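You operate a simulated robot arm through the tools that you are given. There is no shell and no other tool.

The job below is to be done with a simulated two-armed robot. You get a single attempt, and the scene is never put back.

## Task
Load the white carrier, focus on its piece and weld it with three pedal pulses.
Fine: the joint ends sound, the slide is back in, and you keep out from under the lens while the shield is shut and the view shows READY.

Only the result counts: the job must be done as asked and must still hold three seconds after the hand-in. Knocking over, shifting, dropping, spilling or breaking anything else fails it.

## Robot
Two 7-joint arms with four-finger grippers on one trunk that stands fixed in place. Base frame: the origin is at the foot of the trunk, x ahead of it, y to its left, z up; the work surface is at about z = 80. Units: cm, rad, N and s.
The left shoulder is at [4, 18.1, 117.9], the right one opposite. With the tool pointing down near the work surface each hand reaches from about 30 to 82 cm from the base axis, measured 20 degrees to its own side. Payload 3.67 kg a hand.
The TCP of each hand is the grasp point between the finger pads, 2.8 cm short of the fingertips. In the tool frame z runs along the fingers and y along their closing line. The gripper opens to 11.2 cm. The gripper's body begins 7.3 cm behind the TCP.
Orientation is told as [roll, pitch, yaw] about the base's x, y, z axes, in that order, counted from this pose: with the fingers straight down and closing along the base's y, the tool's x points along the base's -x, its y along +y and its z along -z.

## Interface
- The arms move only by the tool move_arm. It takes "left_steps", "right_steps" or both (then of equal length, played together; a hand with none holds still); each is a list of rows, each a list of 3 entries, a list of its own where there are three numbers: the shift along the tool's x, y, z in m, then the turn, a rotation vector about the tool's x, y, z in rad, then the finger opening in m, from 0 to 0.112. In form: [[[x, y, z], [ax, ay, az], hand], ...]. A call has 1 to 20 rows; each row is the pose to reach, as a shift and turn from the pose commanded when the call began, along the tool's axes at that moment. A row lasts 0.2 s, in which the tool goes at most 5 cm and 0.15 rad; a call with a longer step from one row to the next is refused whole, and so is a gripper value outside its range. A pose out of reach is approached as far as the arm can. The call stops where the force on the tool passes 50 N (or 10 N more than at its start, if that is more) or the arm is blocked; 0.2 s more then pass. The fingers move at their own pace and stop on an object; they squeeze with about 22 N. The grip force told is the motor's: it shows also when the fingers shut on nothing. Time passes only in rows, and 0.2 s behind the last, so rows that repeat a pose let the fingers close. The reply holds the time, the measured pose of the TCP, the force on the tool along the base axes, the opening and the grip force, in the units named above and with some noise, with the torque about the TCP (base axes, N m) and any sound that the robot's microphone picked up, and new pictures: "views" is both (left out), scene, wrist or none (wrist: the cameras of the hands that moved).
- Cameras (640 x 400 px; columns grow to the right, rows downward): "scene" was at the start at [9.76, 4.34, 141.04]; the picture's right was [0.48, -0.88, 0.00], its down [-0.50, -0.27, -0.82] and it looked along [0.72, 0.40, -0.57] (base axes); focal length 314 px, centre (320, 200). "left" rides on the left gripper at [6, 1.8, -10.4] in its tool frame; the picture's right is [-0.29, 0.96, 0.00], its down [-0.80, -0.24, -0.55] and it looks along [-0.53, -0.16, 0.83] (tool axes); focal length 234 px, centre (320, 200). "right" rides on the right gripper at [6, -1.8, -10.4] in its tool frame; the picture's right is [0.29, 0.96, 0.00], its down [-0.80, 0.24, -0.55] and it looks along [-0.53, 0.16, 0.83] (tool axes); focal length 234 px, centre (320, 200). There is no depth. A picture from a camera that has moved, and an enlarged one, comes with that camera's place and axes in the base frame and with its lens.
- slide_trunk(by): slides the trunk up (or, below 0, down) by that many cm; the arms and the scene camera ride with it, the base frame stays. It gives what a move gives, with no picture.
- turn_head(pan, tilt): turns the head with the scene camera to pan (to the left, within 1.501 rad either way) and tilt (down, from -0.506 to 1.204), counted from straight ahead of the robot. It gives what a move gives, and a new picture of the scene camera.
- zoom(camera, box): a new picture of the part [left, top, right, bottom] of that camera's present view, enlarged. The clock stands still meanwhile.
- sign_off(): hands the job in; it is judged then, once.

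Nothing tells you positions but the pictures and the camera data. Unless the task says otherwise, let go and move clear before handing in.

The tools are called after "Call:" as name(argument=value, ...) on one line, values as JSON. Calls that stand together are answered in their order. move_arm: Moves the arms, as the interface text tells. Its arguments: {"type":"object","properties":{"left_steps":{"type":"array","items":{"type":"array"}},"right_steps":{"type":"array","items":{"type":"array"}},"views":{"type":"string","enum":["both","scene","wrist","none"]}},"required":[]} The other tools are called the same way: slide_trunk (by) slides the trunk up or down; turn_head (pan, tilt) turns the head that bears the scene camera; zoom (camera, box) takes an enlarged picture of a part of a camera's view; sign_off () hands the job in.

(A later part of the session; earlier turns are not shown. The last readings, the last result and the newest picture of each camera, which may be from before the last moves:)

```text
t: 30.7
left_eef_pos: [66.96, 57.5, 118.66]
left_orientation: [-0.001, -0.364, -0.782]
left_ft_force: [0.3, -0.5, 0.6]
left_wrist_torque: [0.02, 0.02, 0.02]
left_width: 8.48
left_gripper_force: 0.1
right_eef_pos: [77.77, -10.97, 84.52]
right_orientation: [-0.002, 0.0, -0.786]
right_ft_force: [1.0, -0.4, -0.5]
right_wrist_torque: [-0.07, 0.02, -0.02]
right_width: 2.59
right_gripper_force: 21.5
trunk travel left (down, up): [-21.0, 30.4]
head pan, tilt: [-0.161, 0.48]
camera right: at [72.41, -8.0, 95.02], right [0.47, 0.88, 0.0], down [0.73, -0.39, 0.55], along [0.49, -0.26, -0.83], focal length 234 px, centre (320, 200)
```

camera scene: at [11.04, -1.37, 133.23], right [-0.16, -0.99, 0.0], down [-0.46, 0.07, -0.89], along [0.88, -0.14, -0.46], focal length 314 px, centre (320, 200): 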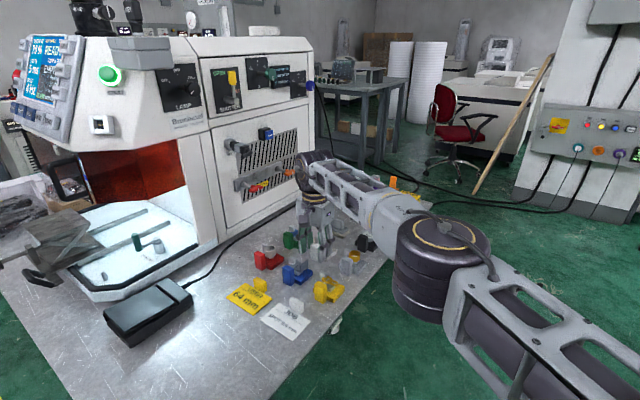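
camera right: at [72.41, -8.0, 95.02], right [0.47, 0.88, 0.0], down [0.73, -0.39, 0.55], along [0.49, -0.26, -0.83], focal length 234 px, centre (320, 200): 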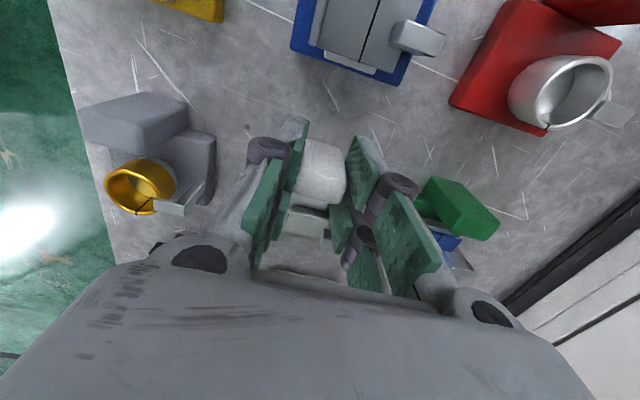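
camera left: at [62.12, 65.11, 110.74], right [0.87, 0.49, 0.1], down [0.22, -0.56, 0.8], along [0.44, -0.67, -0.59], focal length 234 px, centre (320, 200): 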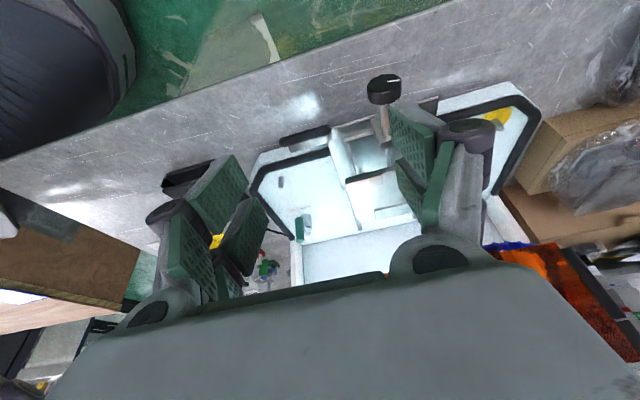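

The handle is gripped (2.6 cm). I'll lift it 12 cm and carry it over to the free table area near (51, 19).

Call:
move_arm(right_steps=[[[0, 0, -0.02], [0, 0, 0], 0.015], [[0, 0, -0.06], [0, 0, 0], 0.015], [[0, 0, -0.1], [0, 0, 0], 0.015], [[0.02, 0.002, -0.12], [0, 0, 0], 0.015], [[0.06, 0.004, -0.12], [0, 0, 0], 0.015], [[0.105, 0.007, -0.12], [0, 0, 0], 0.015], [[0.15, 0.01, -0.12], [0, 0, 0], 0.015], [[0.195, 0.013, -0.12], [0, 0, 0], 0.015], [[0.24, 0.016, -0.12], [0, 0, 0], 0.015], [[0.285, 0.019, -0.12], [0, 0, 0], 0.015], [[0.33, 0.022, -0.12], [0, 0, 0], 0.015], [[0.37, 0.025, -0.12], [0, 0, 0], 0.015], [[0.403, 0.028, -0.12], [0, 0, 0], 0.015], [[0.403, 0.028, -0.12], [0, 0, 0], 0.015]])

```text
t: 33.7
left_eef_pos: [67.05, 57.51, 118.56]
left_orientation: [0.0, -0.362, -0.784]
left_ft_force: [0.0, -1.0, -0.9]
left_wrist_torque: [0.02, 0.01, 0.02]
left_width: 8.53
left_gripper_force: 0.0
right_eef_pos: [51.12, 19.2, 96.73]
right_orientation: [0.0, 0.002, -0.786]
right_ft_force: [-0.2, -0.4, -1.6]
right_wrist_torque: [0.03, 0.06, 0.03]
right_width: 2.59
right_gripper_force: 22.3
right hand out of reach, approached as far as the arm can: row 3
trunk travel left (down, up): [-21.0, 30.4]
head pan, tilt: [-0.161, 0.48]
camera scene: at [11.1, -1.43, 133.22], right [-0.16, -0.99, 0.0], down [-0.46, 0.07, -0.89], along [0.88, -0.14, -0.46], focal length 314 px, centre (320, 200)
camera right: at [45.91, 22.19, 107.16], right [0.47, 0.88, 0.0], down [0.73, -0.39, 0.55], along [0.49, -0.26, -0.83], focal length 234 px, centre (320, 200)
```

scene: 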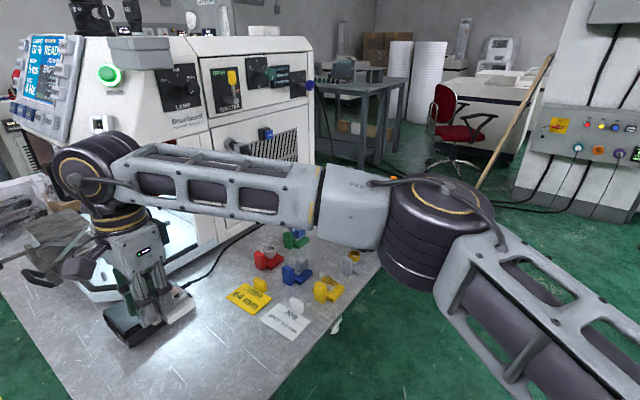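
right: 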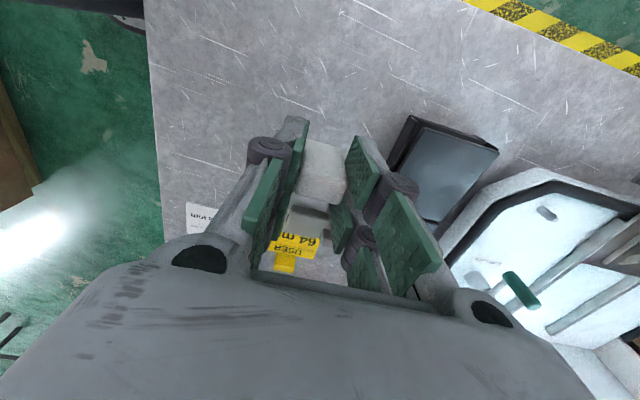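

It is held securely. I'll lower it onto the free table spot, at the same hand height it was gripped at.

Call:
move_arm(right_steps=[[[0, 0, 0.04], [0, 0, 0], 0.015], [[0, 0, 0.08], [0, 0, 0], 0.015], [[0, 0, 0.105], [0, 0, 0], 0.015], [[0, 0, 0.115], [0, 0, 0], 0.015], [[0, 0, 0.119], [0, 0, 0], 0.015], [[0, 0, 0.1215], [0, 0, 0], 0.015], [[0, 0, 0.1215], [0, 0, 0], 0.015]], views="wrist")

```text
t: 35.3
left_eef_pos: [67.1, 57.53, 118.65]
left_orientation: [0.0, -0.365, -0.784]
left_ft_force: [0.2, 0.2, 0.4]
left_wrist_torque: [-0.01, 0.0, -0.01]
left_width: 8.49
left_gripper_force: 0.0
right_eef_pos: [51.29, 19.51, 84.51]
right_orientation: [0.001, -0.001, -0.787]
right_ft_force: [-0.5, 0.0, 4.2]
right_wrist_torque: [-0.25, -0.03, -0.05]
right_width: 2.6
right_gripper_force: 22.0
trunk travel left (down, up): [-21.0, 30.4]
head pan, tilt: [-0.161, 0.48]
camera right: at [45.87, 22.41, 95.02], right [0.47, 0.88, 0.0], down [0.73, -0.39, 0.55], along [0.49, -0.26, -0.83], focal length 234 px, centre (320, 200)
```

right: 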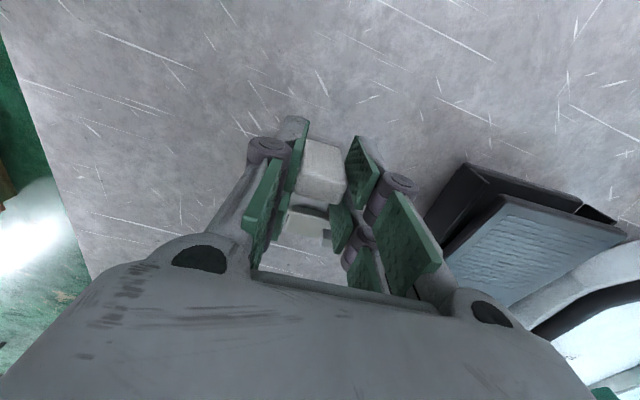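

Contact with the table is felt (4 N). Releasing, rising and drawing the right hand back to the right.

Call:
move_arm(right_steps=[[[0, 0, 0], [0, 0, 0], 0.035], [[0, 0, 0], [0, 0, 0], 0.05], [[0, 0, -0.03], [0, 0, 0], 0.05], [[0, 0, -0.07], [0, 0, 0], 0.05], [[0, 0, -0.11], [0, 0, 0], 0.05], [[0.0, -0.04, -0.12], [0, 0, 0], 0.05], [[0.0, -0.085, -0.12], [0, 0, 0], 0.05], [[0, -0.13, -0.12], [0, 0, 0], 0.05], [[0, -0.175, -0.12], [0, 0, 0], 0.05], [[0, -0.22, -0.12], [0, 0, 0], 0.05], [[0.0, -0.26, -0.12], [0, 0, 0], 0.05], [[-0.03, -0.29, -0.12], [0, 0, 0], 0.05], [[-0.07, -0.31, -0.12], [0, 0, 0], 0.05]], views="scene")

Call:
turn_head(pan=0.35, tilt=0.6)

Call:
zoom(camera="scene", box=[200, 180, 360, 300])

```text
t: 38.1
left_eef_pos: [67.13, 57.46, 118.73]
left_orientation: [0.0, -0.363, -0.785]
left_ft_force: [1.3, -0.8, -0.6]
left_wrist_torque: [0.03, -0.02, 0.03]
left_width: 8.48
left_gripper_force: 0.2
right_eef_pos: [34.61, -7.68, 96.48]
right_orientation: [0.001, 0.003, -0.785]
right_ft_force: [-0.8, 0.0, 0.0]
right_wrist_torque: [0.03, 0.01, 0.0]
right_width: 5.02
right_gripper_force: 0.0
trunk travel left (down, up): [-21.0, 30.4]
head pan, tilt: [-0.161, 0.48]
camera scene: at [11.02, -1.51, 133.23], right [-0.16, -0.99, 0.0], down [-0.46, 0.07, -0.89], along [0.88, -0.14, -0.46], focal length 314 px, centre (320, 200)
```

scene: 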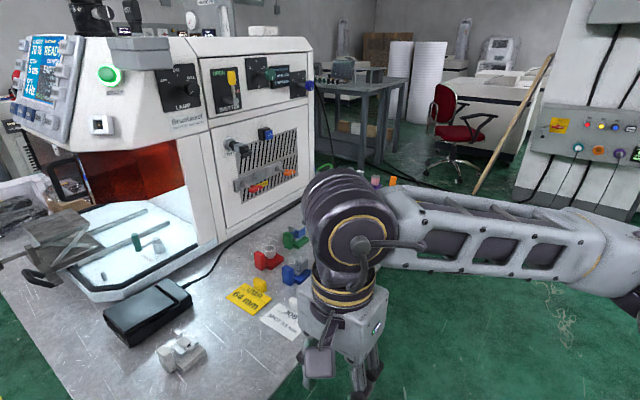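

```text
t: 39.0
left_eef_pos: [67.06, 57.51, 118.58]
left_orientation: [0.001, -0.365, -0.782]
left_ft_force: [0.3, -0.4, 0.4]
left_wrist_torque: [0.04, 0.0, 0.01]
left_width: 8.49
left_gripper_force: 0.1
right_eef_pos: [34.62, -7.49, 96.58]
right_orientation: [-0.001, 0.002, -0.785]
right_ft_force: [-1.1, -0.6, -0.3]
right_wrist_torque: [-0.01, 0.01, 0.0]
right_width: 4.99
right_gripper_force: 0.1
trunk travel left (down, up): [-21.0, 30.4]
head pan, tilt: [0.351, 0.6]
camera scene: at [10.32, 3.1, 132.15], right [0.34, -0.94, 0.0], down [-0.53, -0.19, -0.83], along [0.78, 0.28, -0.56], focal length 314 px, centre (320, 200)
```

scene: 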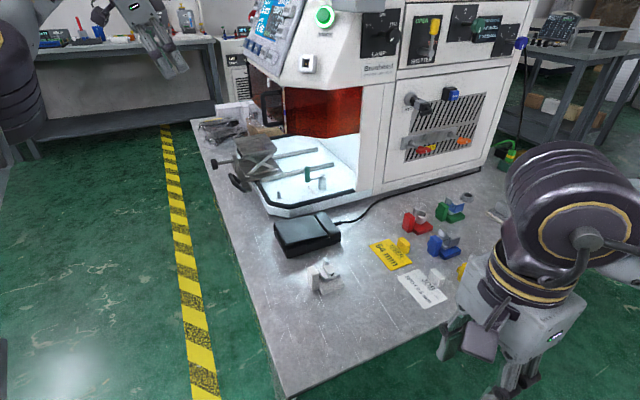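

```text
3.33 times, centred on (280, 240) of scene
camera zoom: at [10.32, 3.1, 132.15], right [0.34, -0.94, 0.0], down [-0.53, -0.19, -0.83], along [0.78, 0.28, -0.56], focal length 1048 px, centre (453, 67)
```

zoom: 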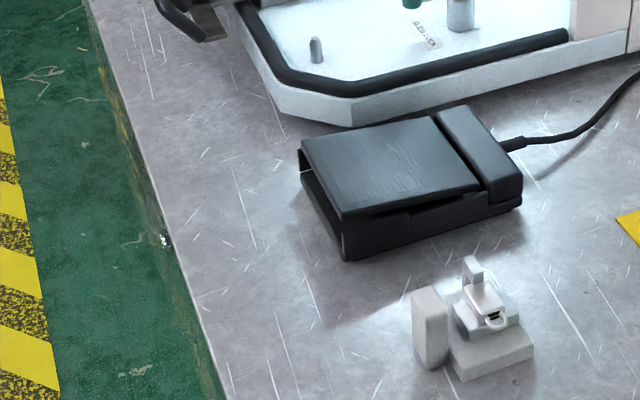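

The carrier stands free at about base centre (54, 17). Now I'll swing the left hand to the carrier's side, fingers pointing along the machine's width (+x,+y) and tilted 60°, while moving the right hand farther away.

Call:
move_arm(left_steps=[[[-0.0045, -0.0292, 0.0138], [-0.086, -0.0445, -0.101], 0.085], [[-0.009, -0.0583, 0.0277], [-0.1725, -0.089, -0.2026], 0.085], [[-0.0135, -0.0875, 0.0415], [-0.2588, -0.1336, -0.3039], 0.085], [[-0.018, -0.1167, 0.0553], [-0.345, -0.1782, -0.4052], 0.085], [[-0.0225, -0.1458, 0.0692], [-0.4313, -0.2227, -0.5065], 0.085], [[-0.027, -0.175, 0.083], [-0.5175, -0.2673, -0.6078], 0.085], [[-0.0315, -0.2042, 0.0968], [-0.6038, -0.3118, -0.709], 0.085], [[-0.036, -0.2333, 0.1107], [-0.69, -0.3563, -0.8103], 0.085], [[-0.0405, -0.2625, 0.1245], [-0.7763, -0.4009, -0.9116], 0.085], [[-0.045, -0.2917, 0.1383], [-0.8625, -0.4454, -1.0129], 0.085], [[-0.0495, -0.3208, 0.1522], [-0.9488, -0.49, -1.1142], 0.085], [[-0.054, -0.35, 0.166], [-1.035, -0.5345, -1.2155], 0.085]], right_steps=[[[-0.0159, -0.0159, 0], [0, 0, 0], 0.05], [[-0.0318, -0.0318, 0], [0, 0, 0], 0.05], [[-0.0477, -0.0477, 0], [0, 0, 0], 0.05], [[-0.0636, -0.0636, 0], [0, 0, 0], 0.05], [[-0.0795, -0.0795, 0], [0, 0, 0], 0.05], [[-0.0954, -0.0954, 0], [0, 0, 0], 0.05], [[-0.1113, -0.1113, 0], [0, 0, 0], 0.05], [[-0.1272, -0.1272, 0], [0, 0, 0], 0.05], [[-0.1431, -0.1431, 0], [0, 0, 0], 0.05], [[-0.159, -0.159, 0], [0, 0, 0], 0.05], [[-0.175, -0.175, 0], [0, 0, 0], 0.05], [[-0.191, -0.191, 0], [0, 0, 0], 0.05]])

```text
t: 41.6
left_eef_pos: [50.14, 24.95, 105.12]
left_orientation: [0.002, -1.046, 0.787]
left_ft_force: [0.2, -1.0, -0.4]
left_wrist_torque: [0.02, 0.03, 0.02]
left_width: 8.51
left_gripper_force: 0.0
right_eef_pos: [34.54, -34.57, 96.53]
right_orientation: [-0.003, 0.002, -0.783]
right_ft_force: [0.6, -0.2, 0.3]
right_wrist_torque: [0.0, 0.01, 0.01]
right_width: 4.99
right_gripper_force: 0.1
trunk travel left (down, up): [-21.0, 30.4]
head pan, tilt: [0.351, 0.6]
camera scene: at [10.42, 3.05, 132.14], right [0.34, -0.94, 0.0], down [-0.53, -0.19, -0.82], along [0.77, 0.28, -0.57], focal length 314 px, centre (320, 200)
camera right: at [29.1, -31.57, 106.95], right [0.47, 0.88, 0.0], down [0.74, -0.39, 0.55], along [0.49, -0.26, -0.83], focal length 234 px, centre (320, 200)
camera left: at [40.28, 17.51, 105.01], right [-0.58, 0.78, 0.25], down [0.11, -0.23, 0.97], along [0.81, 0.59, 0.04], focal length 234 px, centre (320, 200)
```

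scene: 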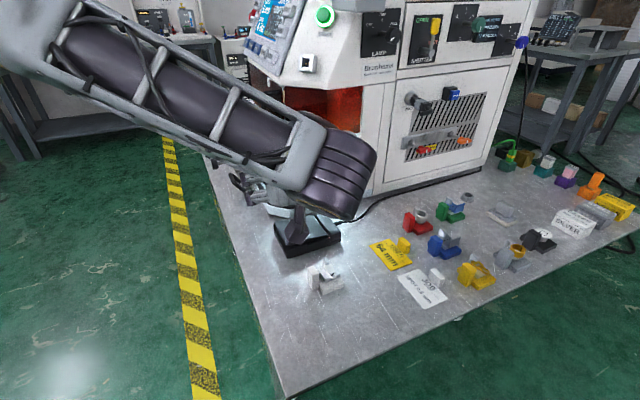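
right: 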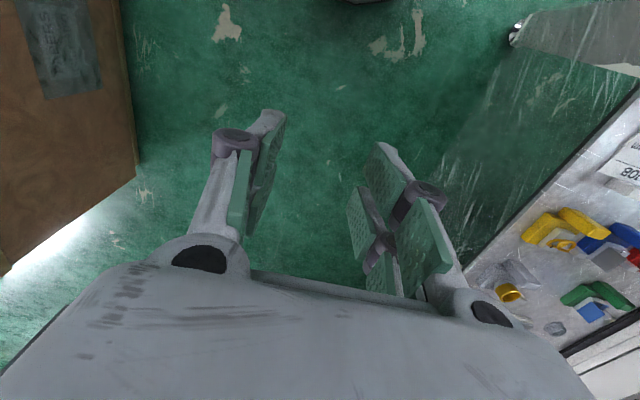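
left: 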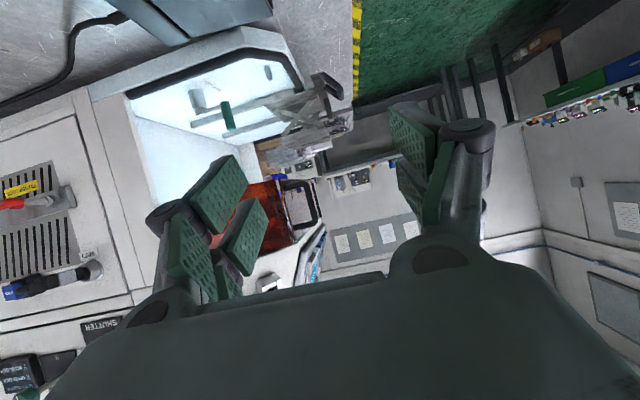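

That orientation works. I'll position the left hand above the carrier, fingers either side of it lengthwise, then check alignment.

Call:
move_arm(left_steps=[[[0.03, -0.02, 0.002], [0, 0, 0], 0.085], [[0.06, -0.04, 0.005], [0, 0, 0], 0.085], [[0.09, -0.06, 0.008], [0, 0, 0], 0.085], [[0.111, -0.074, 0.0098], [0, 0, 0], 0.085], [[0.111, -0.074, 0.0098], [0, 0, 0], 0.085]])

Call:
zoom(camera="left", box=[160, 0, 480, 200])

Call:
zoom(camera="scene", box=[240, 200, 400, 320])

```text
t: 42.8
left_eef_pos: [51.57, 18.52, 95.86]
left_orientation: [-0.003, -1.048, 0.789]
left_ft_force: [0.1, 0.0, -0.6]
left_wrist_torque: [-0.01, 0.0, 0.0]
left_width: 8.49
left_gripper_force: 0.0
left hand out of reach, approached as far as the arm can: row 4, 5
right_eef_pos: [34.38, -34.57, 96.62]
right_orientation: [-0.001, -0.001, -0.786]
right_ft_force: [-1.3, -0.1, -0.4]
right_wrist_torque: [0.0, 0.0, -0.01]
right_width: 4.99
right_gripper_force: 0.1
trunk travel left (down, up): [-21.0, 30.4]
head pan, tilt: [0.351, 0.6]
camera scene: at [10.26, 3.07, 132.16], right [0.34, -0.94, 0.0], down [-0.53, -0.19, -0.83], along [0.77, 0.28, -0.56], focal length 314 px, centre (320, 200)
camera left: at [41.72, 11.19, 95.78], right [-0.58, 0.78, 0.25], down [0.11, -0.23, 0.97], along [0.81, 0.59, 0.04], focal length 234 px, centre (320, 200)
```

scene: 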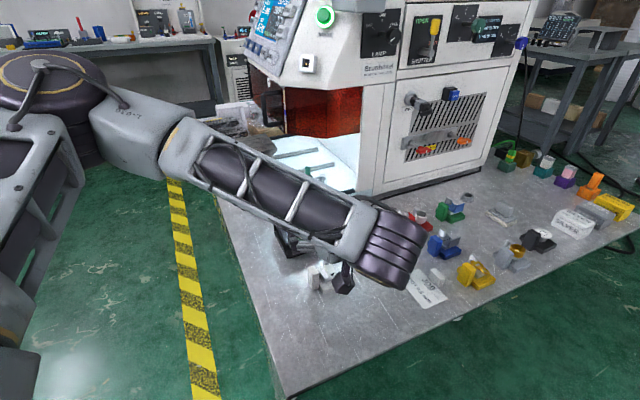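
left: 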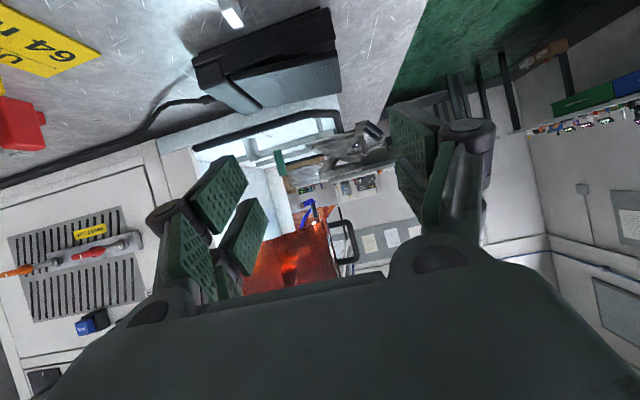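

```text
2.00 times, centred on (320, 100) of left
camera zoom: at [41.72, 11.19, 95.78], right [-0.58, 0.78, 0.25], down [0.11, -0.23, 0.97], along [0.81, 0.59, 0.04], focal length 468 px, centre (320, 400)
```

zoom: 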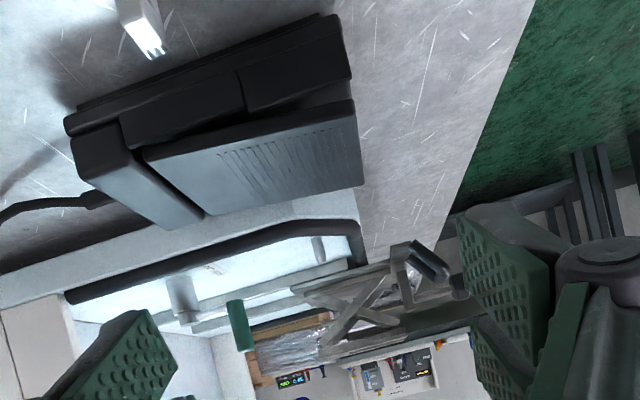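

```text
3.33 times, centred on (320, 260) of scene
camera zoom: at [10.26, 3.07, 132.16], right [0.34, -0.94, 0.0], down [-0.53, -0.19, -0.83], along [0.77, 0.28, -0.56], focal length 1048 px, centre (320, 0)
```

zoom: 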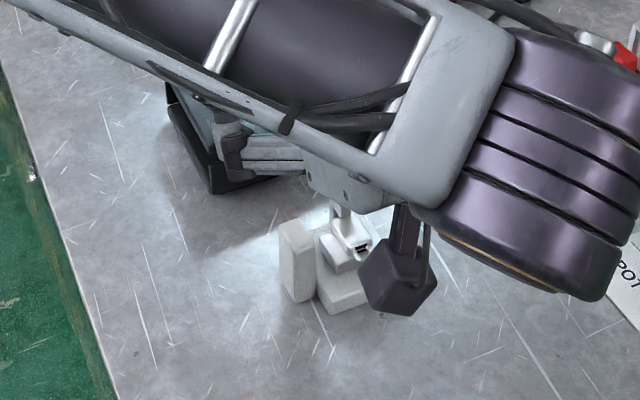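

The wrist folds to its limit here, so the staging needs the carrier turned. Before redoing that, I'll check that the placement pose itself (hand pointing along the width at the jack) is within reach, well above everything.

Call:
move_arm(left_steps=[[[-0.034, 0, -0.02], [0, 0, 0], 0.085], [[-0.068, 0, -0.04], [0, 0, 0], 0.085], [[-0.104, 0, -0.06], [0, 0, 0], 0.085], [[-0.126, 0.0054, -0.022], [0, 0, 0], 0.085], [[-0.148, 0.0107, 0.016], [0, 0, 0], 0.085], [[-0.17, 0.016, 0.054], [0, 0, 0], 0.085], [[-0.192, 0.0215, 0.092], [0, 0, 0], 0.085], [[-0.214, 0.027, 0.13], [0, 0, 0], 0.085], [[-0.236, 0.032, 0.168], [0, 0, 0], 0.085], [[-0.258, 0.0376, 0.206], [0, 0, 0], 0.085], [[-0.28, 0.043, 0.244], [0, 0, 0], 0.085], [[-0.302, 0.048, 0.282], [0, 0, 0], 0.085], [[-0.323, 0.0537, 0.319], [0, 0, 0], 0.085], [[-0.323, 0.0537, 0.319], [0, 0, 0], 0.085]])

Call:
zoom(camera="left", box=[160, 0, 480, 200])

```text
t: 45.1
left_eef_pos: [71.75, 43.62, 107.42]
left_orientation: [0.011, -1.034, 0.758]
left_ft_force: [-18.4, -15.2, 4.3]
left_wrist_torque: [0.02, -0.65, -1.54]
left_width: 9.83
left_gripper_force: 7.5
right_eef_pos: [34.28, -34.62, 96.66]
right_orientation: [0.002, 0.0, -0.785]
right_ft_force: [-0.6, 1.2, -0.7]
right_wrist_torque: [-0.03, 0.06, -0.02]
right_width: 4.99
right_gripper_force: 0.0
trunk travel left (down, up): [-21.0, 30.4]
head pan, tilt: [0.351, 0.6]
stopped in row 11 (left hand): the force on the tool passed its limit at 77 N (the readings are from after the stop); the commanded pose is now the measured one
camera scene: at [10.07, 2.92, 132.18], right [0.34, -0.94, 0.0], down [-0.53, -0.19, -0.83], along [0.78, 0.28, -0.56], focal length 314 px, centre (320, 200)
camera left: at [61.69, 36.38, 107.46], right [-0.56, 0.79, 0.25], down [0.12, -0.22, 0.97], along [0.82, 0.57, 0.03], focal length 234 px, centre (320, 200)
```

scene: 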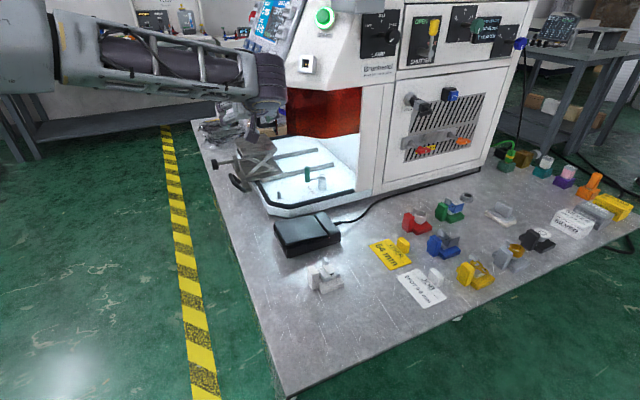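
left: 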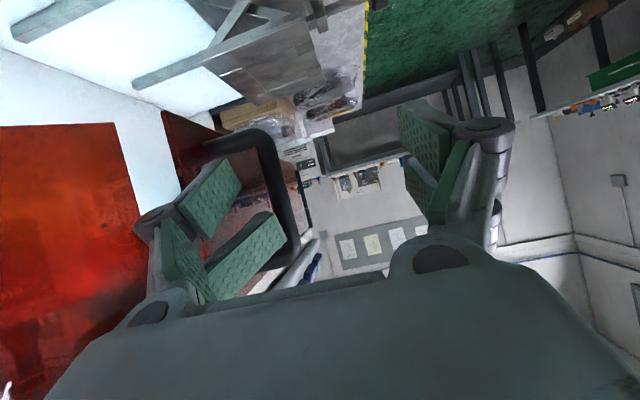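

```text
2.00 times, centred on (320, 100) of left
camera zoom: at [61.69, 36.38, 107.46], right [-0.56, 0.79, 0.25], down [0.12, -0.22, 0.97], along [0.82, 0.57, 0.03], focal length 468 px, centre (320, 400)
```

zoom: 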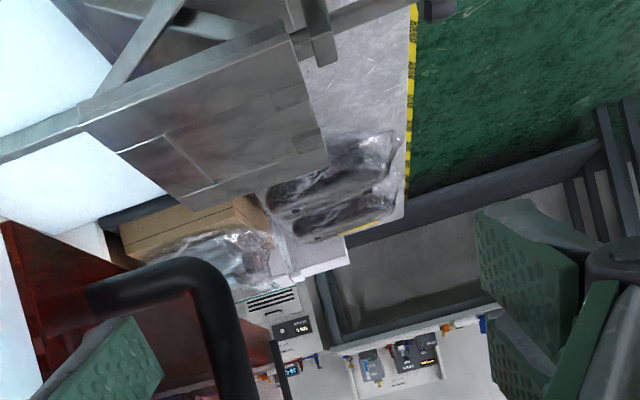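

The hand's machine-side finger bumped the shield's loop handle, which stands nearer than I estimated. I'll back straight off and inspect the shield.

Call:
move_arm(left_steps=[[[0.01, 0.005, -0.018], [0, 0, 0], 0.085], [[0.022, 0.015, -0.037], [0, 0, 0], 0.085], [[0.043, 0.03, -0.073], [0, 0, 0], 0.085]])

Call:
turn_head(pan=0.5, tilt=0.4)

Call:
zoom(camera="scene", box=[270, 120, 430, 240])

Call:
zoom(camera="left", box=[100, 0, 480, 240])

```text
t: 46.0
left_eef_pos: [63.63, 40.3, 107.28]
left_orientation: [0.013, -1.032, 0.764]
left_ft_force: [0.6, -0.8, 0.7]
left_wrist_torque: [0.03, 0.02, -0.03]
left_width: 8.52
left_gripper_force: 0.3
right_eef_pos: [34.32, -34.44, 96.47]
right_orientation: [0.0, 0.0, -0.784]
right_ft_force: [-1.3, 0.4, 0.2]
right_wrist_torque: [-0.02, -0.05, -0.02]
right_width: 4.98
right_gripper_force: 0.2
trunk travel left (down, up): [-21.0, 30.4]
head pan, tilt: [0.351, 0.6]
camera scene: at [10.19, 3.12, 132.16], right [0.34, -0.94, 0.0], down [-0.53, -0.19, -0.83], along [0.78, 0.28, -0.56], focal length 314 px, centre (320, 200)
camera left: at [53.55, 33.0, 107.45], right [-0.56, 0.79, 0.25], down [0.12, -0.22, 0.97], along [0.82, 0.58, 0.03], focal length 234 px, centre (320, 200)
```

scene: 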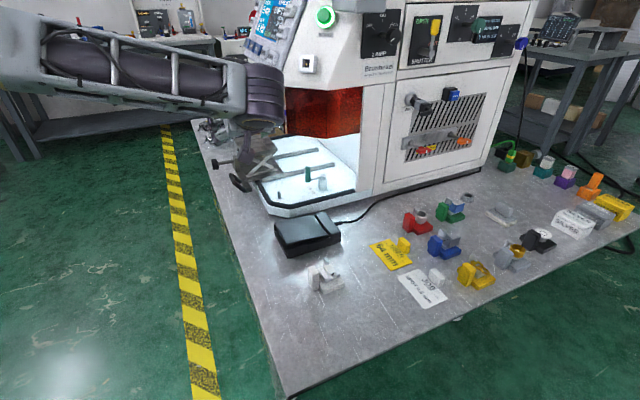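
left: 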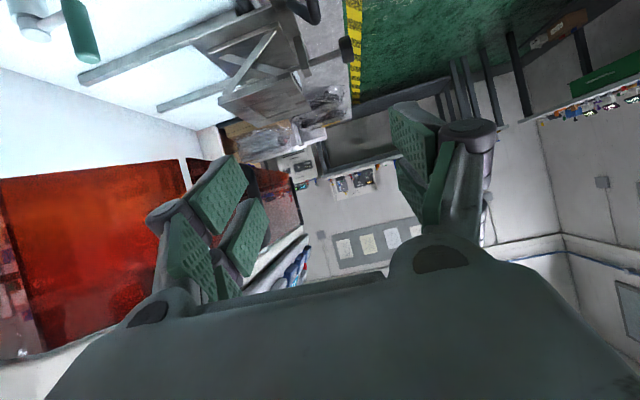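

```text
t: 46.7
left_eef_pos: [63.67, 40.29, 107.23]
left_orientation: [0.015, -1.032, 0.763]
left_ft_force: [-0.1, 0.6, 0.0]
left_wrist_torque: [-0.01, -0.01, 0.0]
left_width: 8.49
left_gripper_force: 0.1
right_eef_pos: [34.46, -34.59, 96.54]
right_orientation: [-0.002, 0.0, -0.785]
right_ft_force: [1.1, 0.5, -0.5]
right_wrist_torque: [0.08, 0.0, -0.01]
right_width: 4.98
right_gripper_force: 0.1
trunk travel left (down, up): [-21.0, 30.4]
head pan, tilt: [0.499, 0.4]
camera scene: at [10.16, 4.51, 133.96], right [0.48, -0.88, 0.0], down [-0.34, -0.19, -0.92], along [0.81, 0.44, -0.39], focal length 314 px, centre (320, 200)
```

scene: 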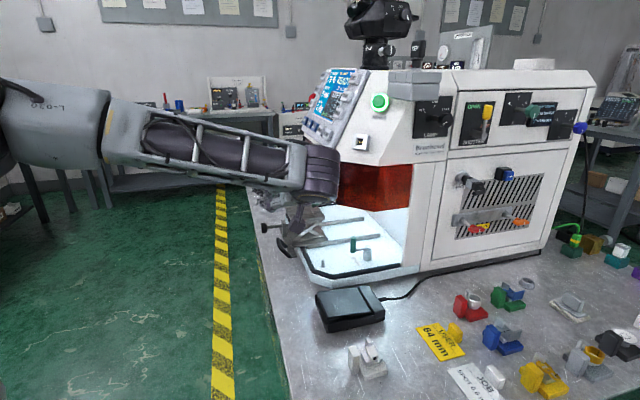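

```text
3.33 times, centred on (350, 180) of scene
camera zoom: at [10.16, 4.51, 133.96], right [0.48, -0.88, 0.0], down [-0.34, -0.19, -0.92], along [0.81, 0.44, -0.39], focal length 1048 px, centre (220, 267)
```

zoom: 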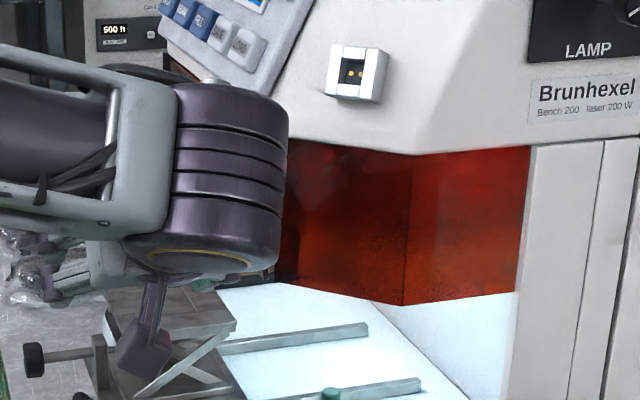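

```text
1.67 times, centred on (290, 120) of left
camera zoom: at [53.72, 33.02, 107.4], right [-0.56, 0.79, 0.25], down [0.13, -0.22, 0.97], along [0.82, 0.58, 0.03], focal length 390 px, centre (370, 333)
```

zoom: 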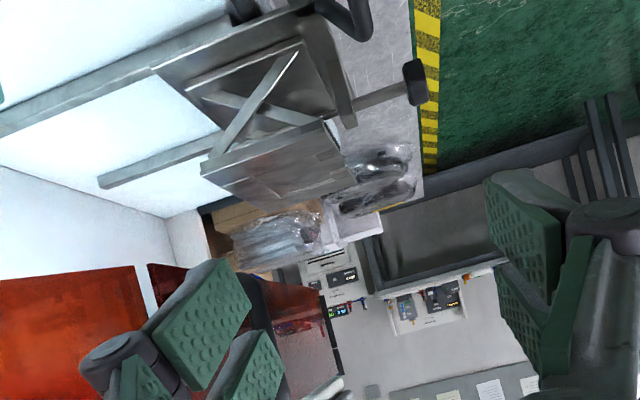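

Call:
zoom(camera="scene", box=[300, 60, 380, 140])

```text
5.00 times, centred on (340, 100) of scene
camera zoom: at [10.16, 4.51, 133.96], right [0.48, -0.88, 0.0], down [-0.34, -0.19, -0.92], along [0.81, 0.44, -0.39], focal length 1571 px, centre (220, 700)
```

zoom: 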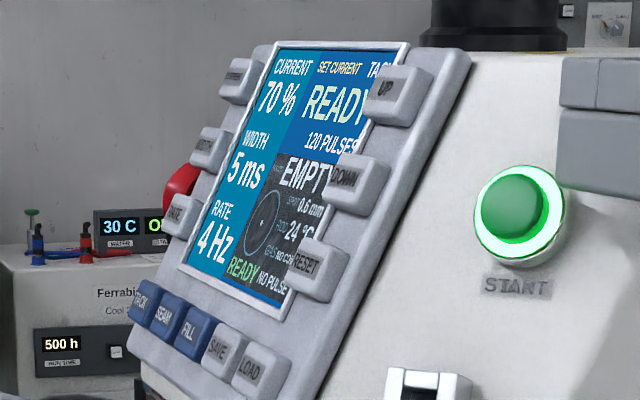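

Call:
zoom(camera="scene", box=[330, 92, 362, 122])

Call:
zoom(camera="scene", box=[405, 95, 600, 170])

```text
13.33 times, centred on (346, 107) of scene
camera zoom: at [10.16, 4.51, 133.96], right [0.48, -0.88, 0.0], down [-0.34, -0.19, -0.92], along [0.81, 0.44, -0.39], focal length 4190 px, centre (-27, 1440)
```

zoom: 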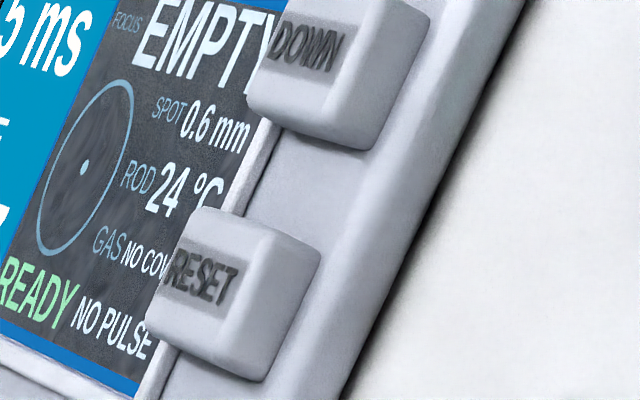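

```text
3.28 times, centred on (502, 132) of scene
camera zoom: at [10.16, 4.51, 133.96], right [0.48, -0.88, 0.0], down [-0.34, -0.19, -0.92], along [0.81, 0.44, -0.39], focal length 1031 px, centre (-279, 422)
```

zoom: 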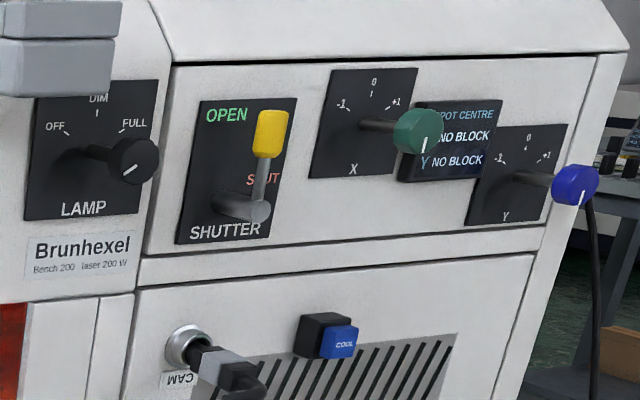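

Still READY with nothing disturbed. The shield's loop handle protrudes to about (77.5, 43.9), so I want the slide farther out for a collision-free placement; I'll bring the left hand back to the pull-handle orientation in front of the slide.

Call:
move_arm(left_steps=[[[-0.0035, 0.0116, 0.0058], [0.102, 0.0163, 0.0795], 0.085], [[-0.007, 0.0232, 0.0117], [0.204, 0.0326, 0.159], 0.085], [[-0.0105, 0.0348, 0.0175], [0.306, 0.0489, 0.2385], 0.085], [[-0.014, 0.0463, 0.0233], [0.408, 0.0652, 0.318], 0.085], [[-0.0175, 0.0579, 0.0292], [0.51, 0.0815, 0.3975], 0.085], [[-0.021, 0.0695, 0.035], [0.612, 0.0978, 0.477], 0.085], [[-0.0245, 0.0811, 0.0408], [0.714, 0.114, 0.5565], 0.085], [[-0.028, 0.0927, 0.0467], [0.816, 0.1303, 0.636], 0.085], [[-0.0315, 0.1043, 0.0525], [0.918, 0.1466, 0.7155], 0.085], [[-0.035, 0.1158, 0.0583], [1.02, 0.1629, 0.795], 0.085], [[-0.0385, 0.1274, 0.0642], [1.122, 0.1792, 0.8745], 0.085], [[-0.042, 0.139, 0.07], [1.224, 0.1955, 0.954], 0.085]])

```text
t: 49.3
left_eef_pos: [59.87, 55.78, 107.12]
left_orientation: [-0.003, -0.778, -0.773]
left_ft_force: [-0.2, -0.2, -0.6]
left_wrist_torque: [-0.02, 0.03, -0.02]
left_width: 8.5
left_gripper_force: 0.2
right_eef_pos: [34.46, -34.56, 96.54]
right_orientation: [-0.002, 0.001, -0.785]
right_ft_force: [-0.4, 0.8, -0.2]
right_wrist_torque: [0.03, 0.0, 0.02]
right_width: 4.98
right_gripper_force: 0.0
trunk travel left (down, up): [-21.0, 30.4]
head pan, tilt: [0.499, 0.4]
camera scene: at [10.19, 4.53, 133.97], right [0.48, -0.88, 0.0], down [-0.34, -0.19, -0.92], along [0.81, 0.44, -0.39], focal length 314 px, centre (320, 200)
camera left: at [52.72, 65.05, 110.32], right [0.82, 0.54, 0.2], down [-0.04, -0.29, 0.95], along [0.57, -0.79, -0.22], focal length 234 px, centre (320, 200)
```

scene: 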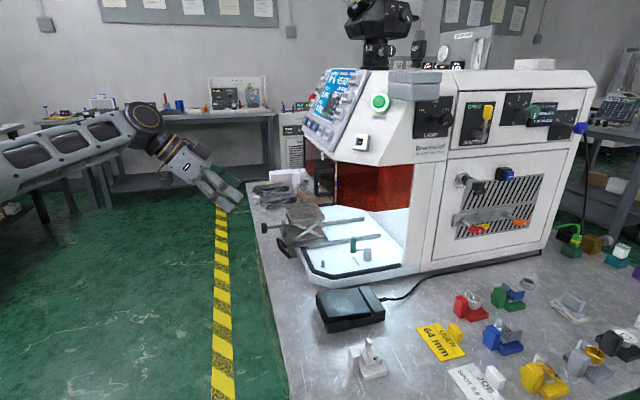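
left: 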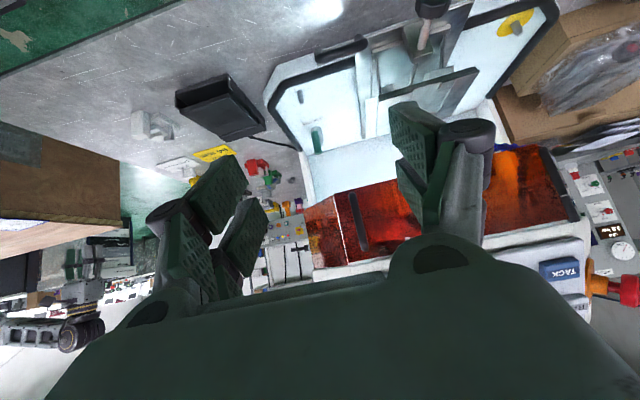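

The view is clear now. I'll check how much rail engagement remains before pulling the slide further.

Call:
zoom(camera="scene", box=[265, 195, 385, 285])

Call:
zoom(camera="left", box=[250, 0, 490, 150])

```text
4.44 times, centred on (325, 240) of scene
camera zoom: at [10.19, 4.53, 133.97], right [0.48, -0.88, 0.0], down [-0.34, -0.19, -0.92], along [0.81, 0.44, -0.39], focal length 1397 px, centre (298, 22)
```

zoom: 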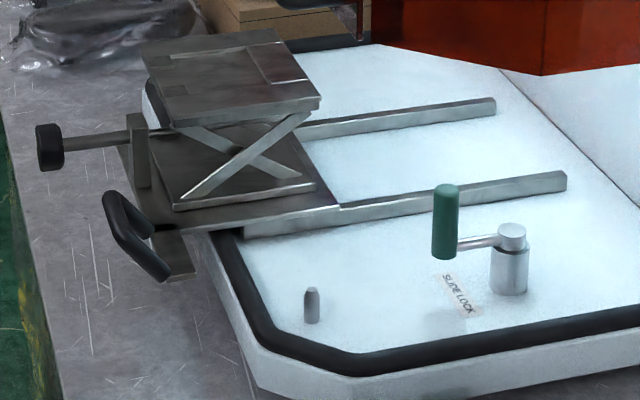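

```text
2.67 times, centred on (370, 75) of left
camera zoom: at [52.72, 65.05, 110.32], right [0.82, 0.54, 0.2], down [-0.04, -0.29, 0.95], along [0.57, -0.79, -0.22], focal length 624 px, centre (187, 533)
```

zoom: 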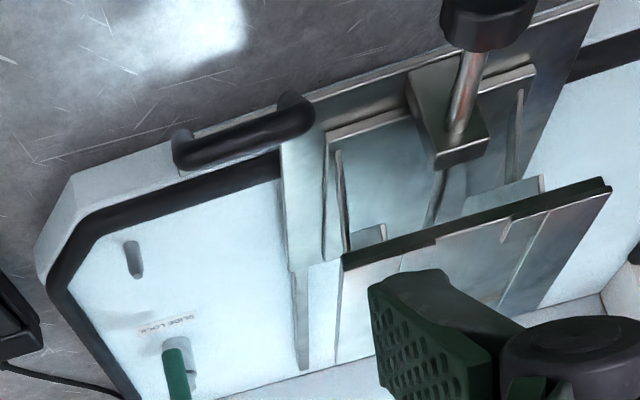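

About a third of the slide is still on its rails. Let me look closely at my own left hand's shape, since clearance to the shield handle matters.

Call:
zoom(camera="scene", box=[100, 90, 260, 230])

```text
2.86 times, centred on (180, 160) of scene
camera zoom: at [10.19, 4.53, 133.97], right [0.48, -0.88, 0.0], down [-0.34, -0.19, -0.92], along [0.81, 0.44, -0.39], focal length 898 px, centre (720, 314)
```

zoom: 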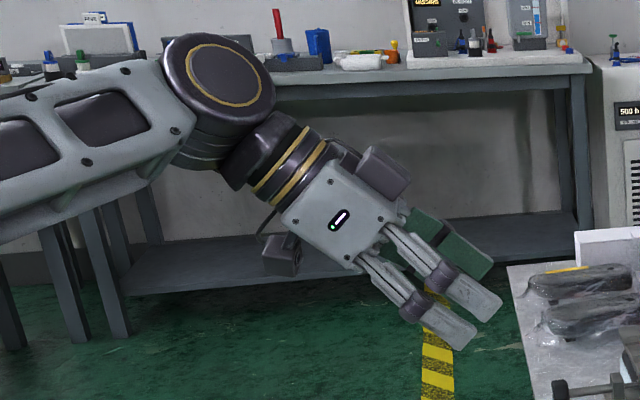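

My hand carries boxes on both sides, so approaching along the width would hit the shield handle. I'll test instead how far the left hand can reach straight in from the front, in free air at z ≈ 105, with the fingers tilted flatter.

Call:
move_arm(left_steps=[[[-0.009, 0.033, 0.016], [0, -0.111, 0], 0.085], [[-0.018, 0.066, 0.032], [0, -0.222, 0], 0.085], [[-0.026, 0.099, 0.048], [0, -0.333, 0], 0.085], [[-0.035, 0.1315, 0.065], [0, -0.443, 0], 0.085], [[-0.035, 0.1315, 0.065], [0, -0.443, 0], 0.085]])

```text
t: 50.5
left_eef_pos: [69.86, 57.97, 107.69]
left_orientation: [0.001, -1.218, -0.773]
left_ft_force: [-0.2, 0.2, -0.4]
left_wrist_torque: [0.03, 0.0, -0.01]
left_width: 8.48
left_gripper_force: 0.2
left hand out of reach, approached as far as the arm can: row 4, 5
right_eef_pos: [34.42, -34.57, 96.45]
right_orientation: [-0.001, -0.001, -0.782]
right_ft_force: [0.3, -0.5, -0.4]
right_wrist_torque: [0.01, -0.02, -0.03]
right_width: 5.01
right_gripper_force: 0.1
trunk travel left (down, up): [-21.0, 30.4]
head pan, tilt: [0.499, 0.4]
camera scene: at [10.12, 4.49, 133.98], right [0.48, -0.88, 0.0], down [-0.34, -0.19, -0.92], along [0.81, 0.44, -0.39], focal length 314 px, centre (320, 200)
camera left: at [62.42, 67.33, 105.52], right [0.74, 0.62, 0.27], down [-0.34, 0.0, 0.94], along [0.58, -0.79, 0.21], focal length 234 px, centre (320, 200)
```

scene: 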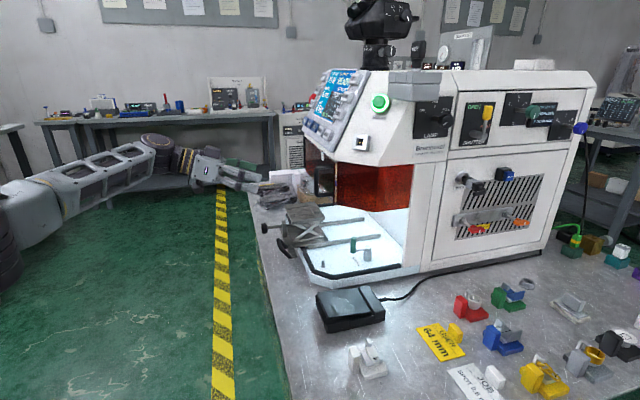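
left: 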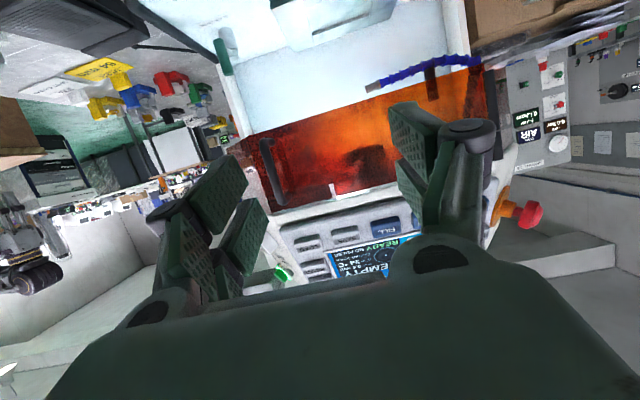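

Straight-in reach ends about 5 cm short, as computed. So I'll pull the slide out further for clearance and hold the carrier by its handle with a steep tilt. Moving the left hand back to the pull handle first.

Call:
move_arm(left_steps=[[[0.029, -0.0116, 0.013], [0, 0.11, 0], 0.085], [[0.0585, -0.0232, 0.026], [0, 0.22, 0], 0.085], [[0.088, -0.0347, 0.039], [0, 0.33, 0], 0.085], [[0.117, -0.0463, 0.0517], [0, 0.44, 0], 0.085], [[0.117, -0.0463, 0.0517], [0, 0.44, 0], 0.085]], views="wrist")

Call:
zoom(camera="left", box=[180, 30, 460, 205])

```text
t: 51.7
left_eef_pos: [67.13, 53.93, 94.79]
left_orientation: [-0.001, -0.782, -0.774]
left_ft_force: [0.1, 0.0, 0.4]
left_wrist_torque: [-0.01, 0.01, 0.01]
left_width: 8.5
left_gripper_force: 0.0
right_eef_pos: [34.49, -34.58, 96.55]
right_orientation: [-0.002, 0.0, -0.786]
right_ft_force: [0.0, -0.3, 0.0]
right_wrist_torque: [0.0, 0.0, 0.03]
right_width: 4.97
right_gripper_force: 0.1
trunk travel left (down, up): [-21.0, 30.4]
head pan, tilt: [0.499, 0.4]
camera left: at [59.99, 63.16, 97.95], right [0.82, 0.54, 0.2], down [-0.04, -0.29, 0.95], along [0.58, -0.79, -0.22], focal length 234 px, centre (320, 200)
```

left: 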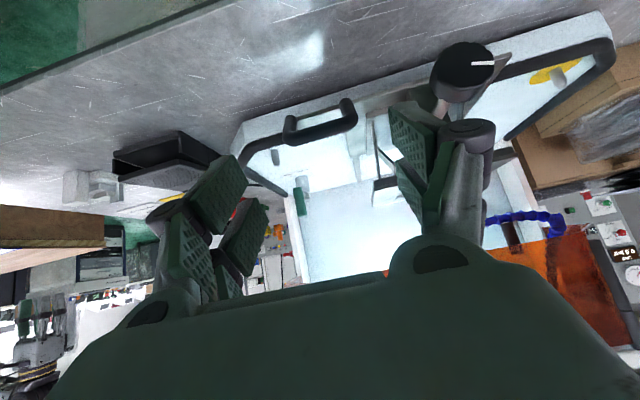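

```text
2.29 times, centred on (320, 118) of left
camera zoom: at [59.99, 63.16, 97.95], right [0.82, 0.54, 0.2], down [-0.04, -0.29, 0.95], along [0.58, -0.79, -0.22], focal length 535 px, centre (320, 389)
```

zoom: 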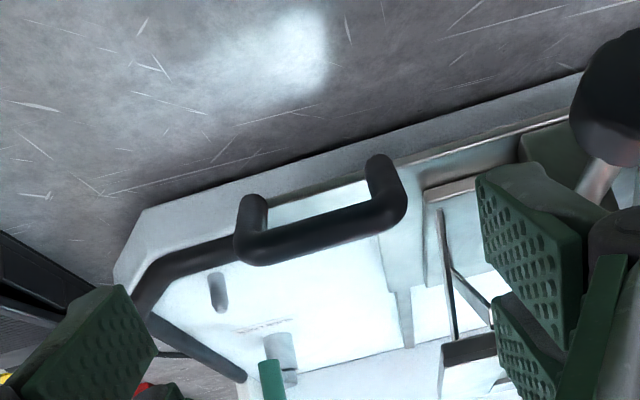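

Same relative view as before. Advance, close, then pull further in small steps.

Call:
move_arm(left_steps=[[[0, 0, 0.03], [0, 0, 0], 0.085], [[0, 0, 0.055], [0, 0, 0], 0.085], [[0, 0, 0.07], [0, 0, 0], 0.085], [[0, 0, 0.082], [0, 0, 0], 0.085], [[0, 0.001, 0.082], [0, 0, 0], 0.07], [[0, 0.001, 0.082], [0, 0, 0], 0.05], [[0, 0.001, 0.082], [0, 0, 0], 0.05], [[0, 0.001, 0.082], [0, 0, 0], 0.05]], views="wrist")

Call:
move_arm(left_steps=[[[0.0035, 0, -0.0035], [0, 0, 0], 0.05], [[0.007, 0, -0.007], [0, 0, 0], 0.05], [[0.0105, 0, -0.0105], [0, 0, 0], 0.05], [[0.014, 0, -0.014], [0, 0, 0], 0.05]], views="wrist")

```text
t: 53.5
left_eef_pos: [71.35, 49.99, 88.99]
left_orientation: [0.001, -0.781, -0.775]
left_ft_force: [4.1, 4.1, 1.8]
left_wrist_torque: [0.19, -0.46, 0.13]
left_width: 6.28
left_gripper_force: 45.1
right_eef_pos: [34.41, -34.54, 96.51]
right_orientation: [-0.001, 0.0, -0.784]
right_ft_force: [-0.2, -0.8, 0.3]
right_wrist_torque: [-0.03, -0.01, -0.02]
right_width: 5.02
right_gripper_force: 0.1
trunk travel left (down, up): [-21.0, 30.4]
head pan, tilt: [0.499, 0.4]
camera left: at [64.22, 59.16, 92.09], right [0.82, 0.54, 0.2], down [-0.04, -0.29, 0.95], along [0.58, -0.79, -0.22], focal length 234 px, centre (320, 200)
```

left: 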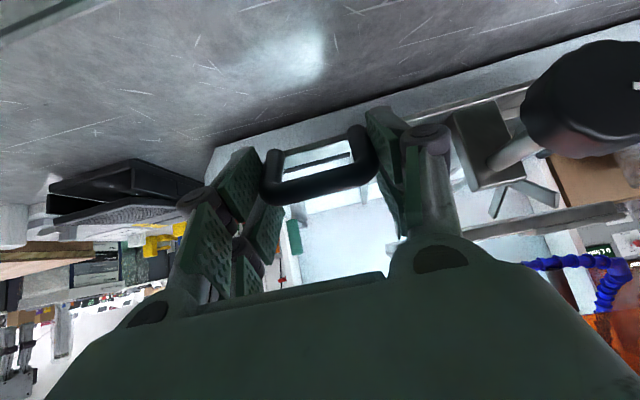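

```text
t: 54.5
left_eef_pos: [70.05, 51.31, 89.09]
left_orientation: [0.001, -0.784, -0.772]
left_ft_force: [10.5, 7.4, 4.2]
left_wrist_torque: [0.39, 0.03, 0.1]
left_width: 6.3
left_gripper_force: 45.0
right_eef_pos: [34.48, -34.49, 96.6]
right_orientation: [-0.002, 0.001, -0.787]
right_ft_force: [0.6, -0.7, 0.4]
right_wrist_torque: [0.02, -0.02, -0.01]
right_width: 5.0
right_gripper_force: 0.1
trunk travel left (down, up): [-21.0, 30.4]
head pan, tilt: [0.499, 0.4]
camera left: at [62.88, 60.48, 92.08], right [0.81, 0.54, 0.2], down [-0.04, -0.29, 0.95], along [0.58, -0.79, -0.22], focal length 234 px, centre (320, 200)
```

left: 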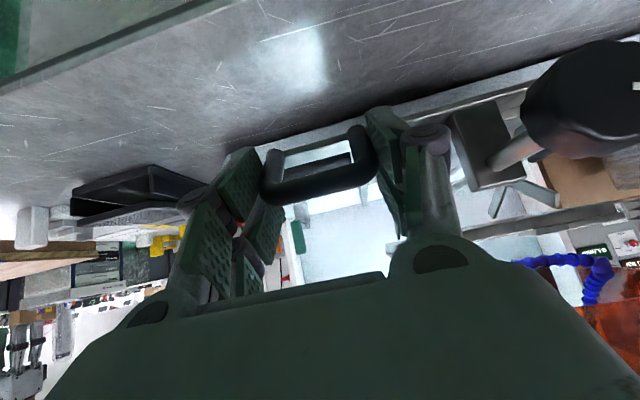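

It came another 2 cm without resistance (16 cm total). Continuing carefully 2–3 cm more.

Call:
move_arm(left_steps=[[[0.0035, 0.001, -0.0035], [0, 0, 0], 0.05], [[0.007, 0.002, -0.007], [0, 0, 0], 0.05], [[0.0105, 0.003, -0.0105], [0, 0, 0], 0.05], [[0.014, 0.003, -0.014], [0, 0, 0], 0.05]], views="scene")

Call:
zoom(camera="scene", box=[255, 195, 385, 285])

```text
t: 55.5
left_eef_pos: [69.3, 52.13, 89.01]
left_orientation: [-0.005, -0.784, -0.781]
left_ft_force: [37.9, -22.2, -12.7]
left_wrist_torque: [0.31, 0.39, -0.11]
left_width: 5.95
left_gripper_force: 45.2
right_eef_pos: [34.85, -34.43, 96.43]
right_orientation: [-0.003, 0.006, -0.781]
right_ft_force: [0.1, 0.8, -0.3]
right_wrist_torque: [-0.03, -0.01, 0.0]
right_width: 5.0
right_gripper_force: 0.1
trunk travel left (down, up): [-21.0, 30.4]
head pan, tilt: [0.499, 0.4]
stopped in row 4 (left hand): the force on the tool passed its limit at 52 N (the readings are from after the stop); the commanded pose is now the measured one
camera scene: at [10.76, 4.42, 133.91], right [0.48, -0.88, 0.0], down [-0.35, -0.19, -0.92], along [0.81, 0.44, -0.39], focal length 314 px, centre (320, 200)
```

scene: 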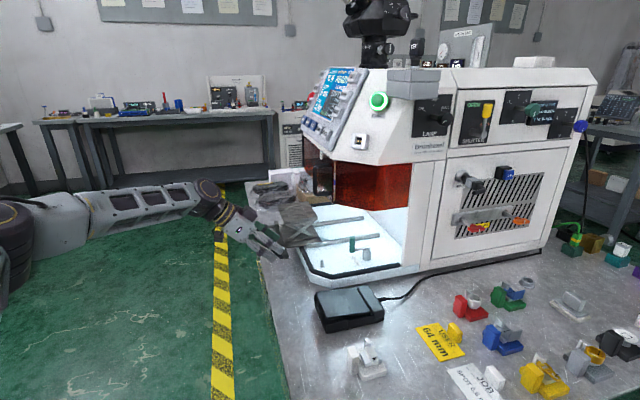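

```text
4.44 times, centred on (320, 240) of scene
camera zoom: at [10.76, 4.42, 133.91], right [0.48, -0.88, 0.0], down [-0.35, -0.19, -0.92], along [0.81, 0.44, -0.39], focal length 1397 px, centre (320, 22)
```

zoom: 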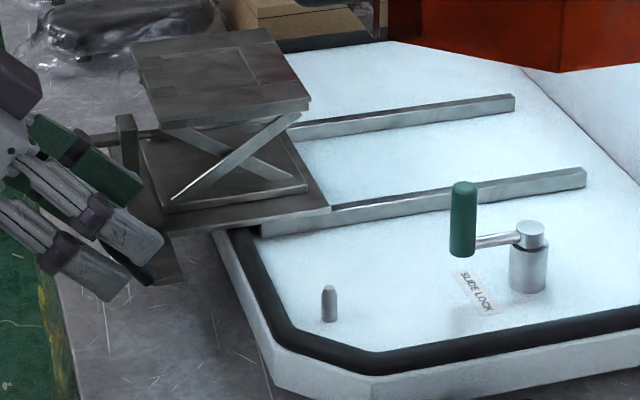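

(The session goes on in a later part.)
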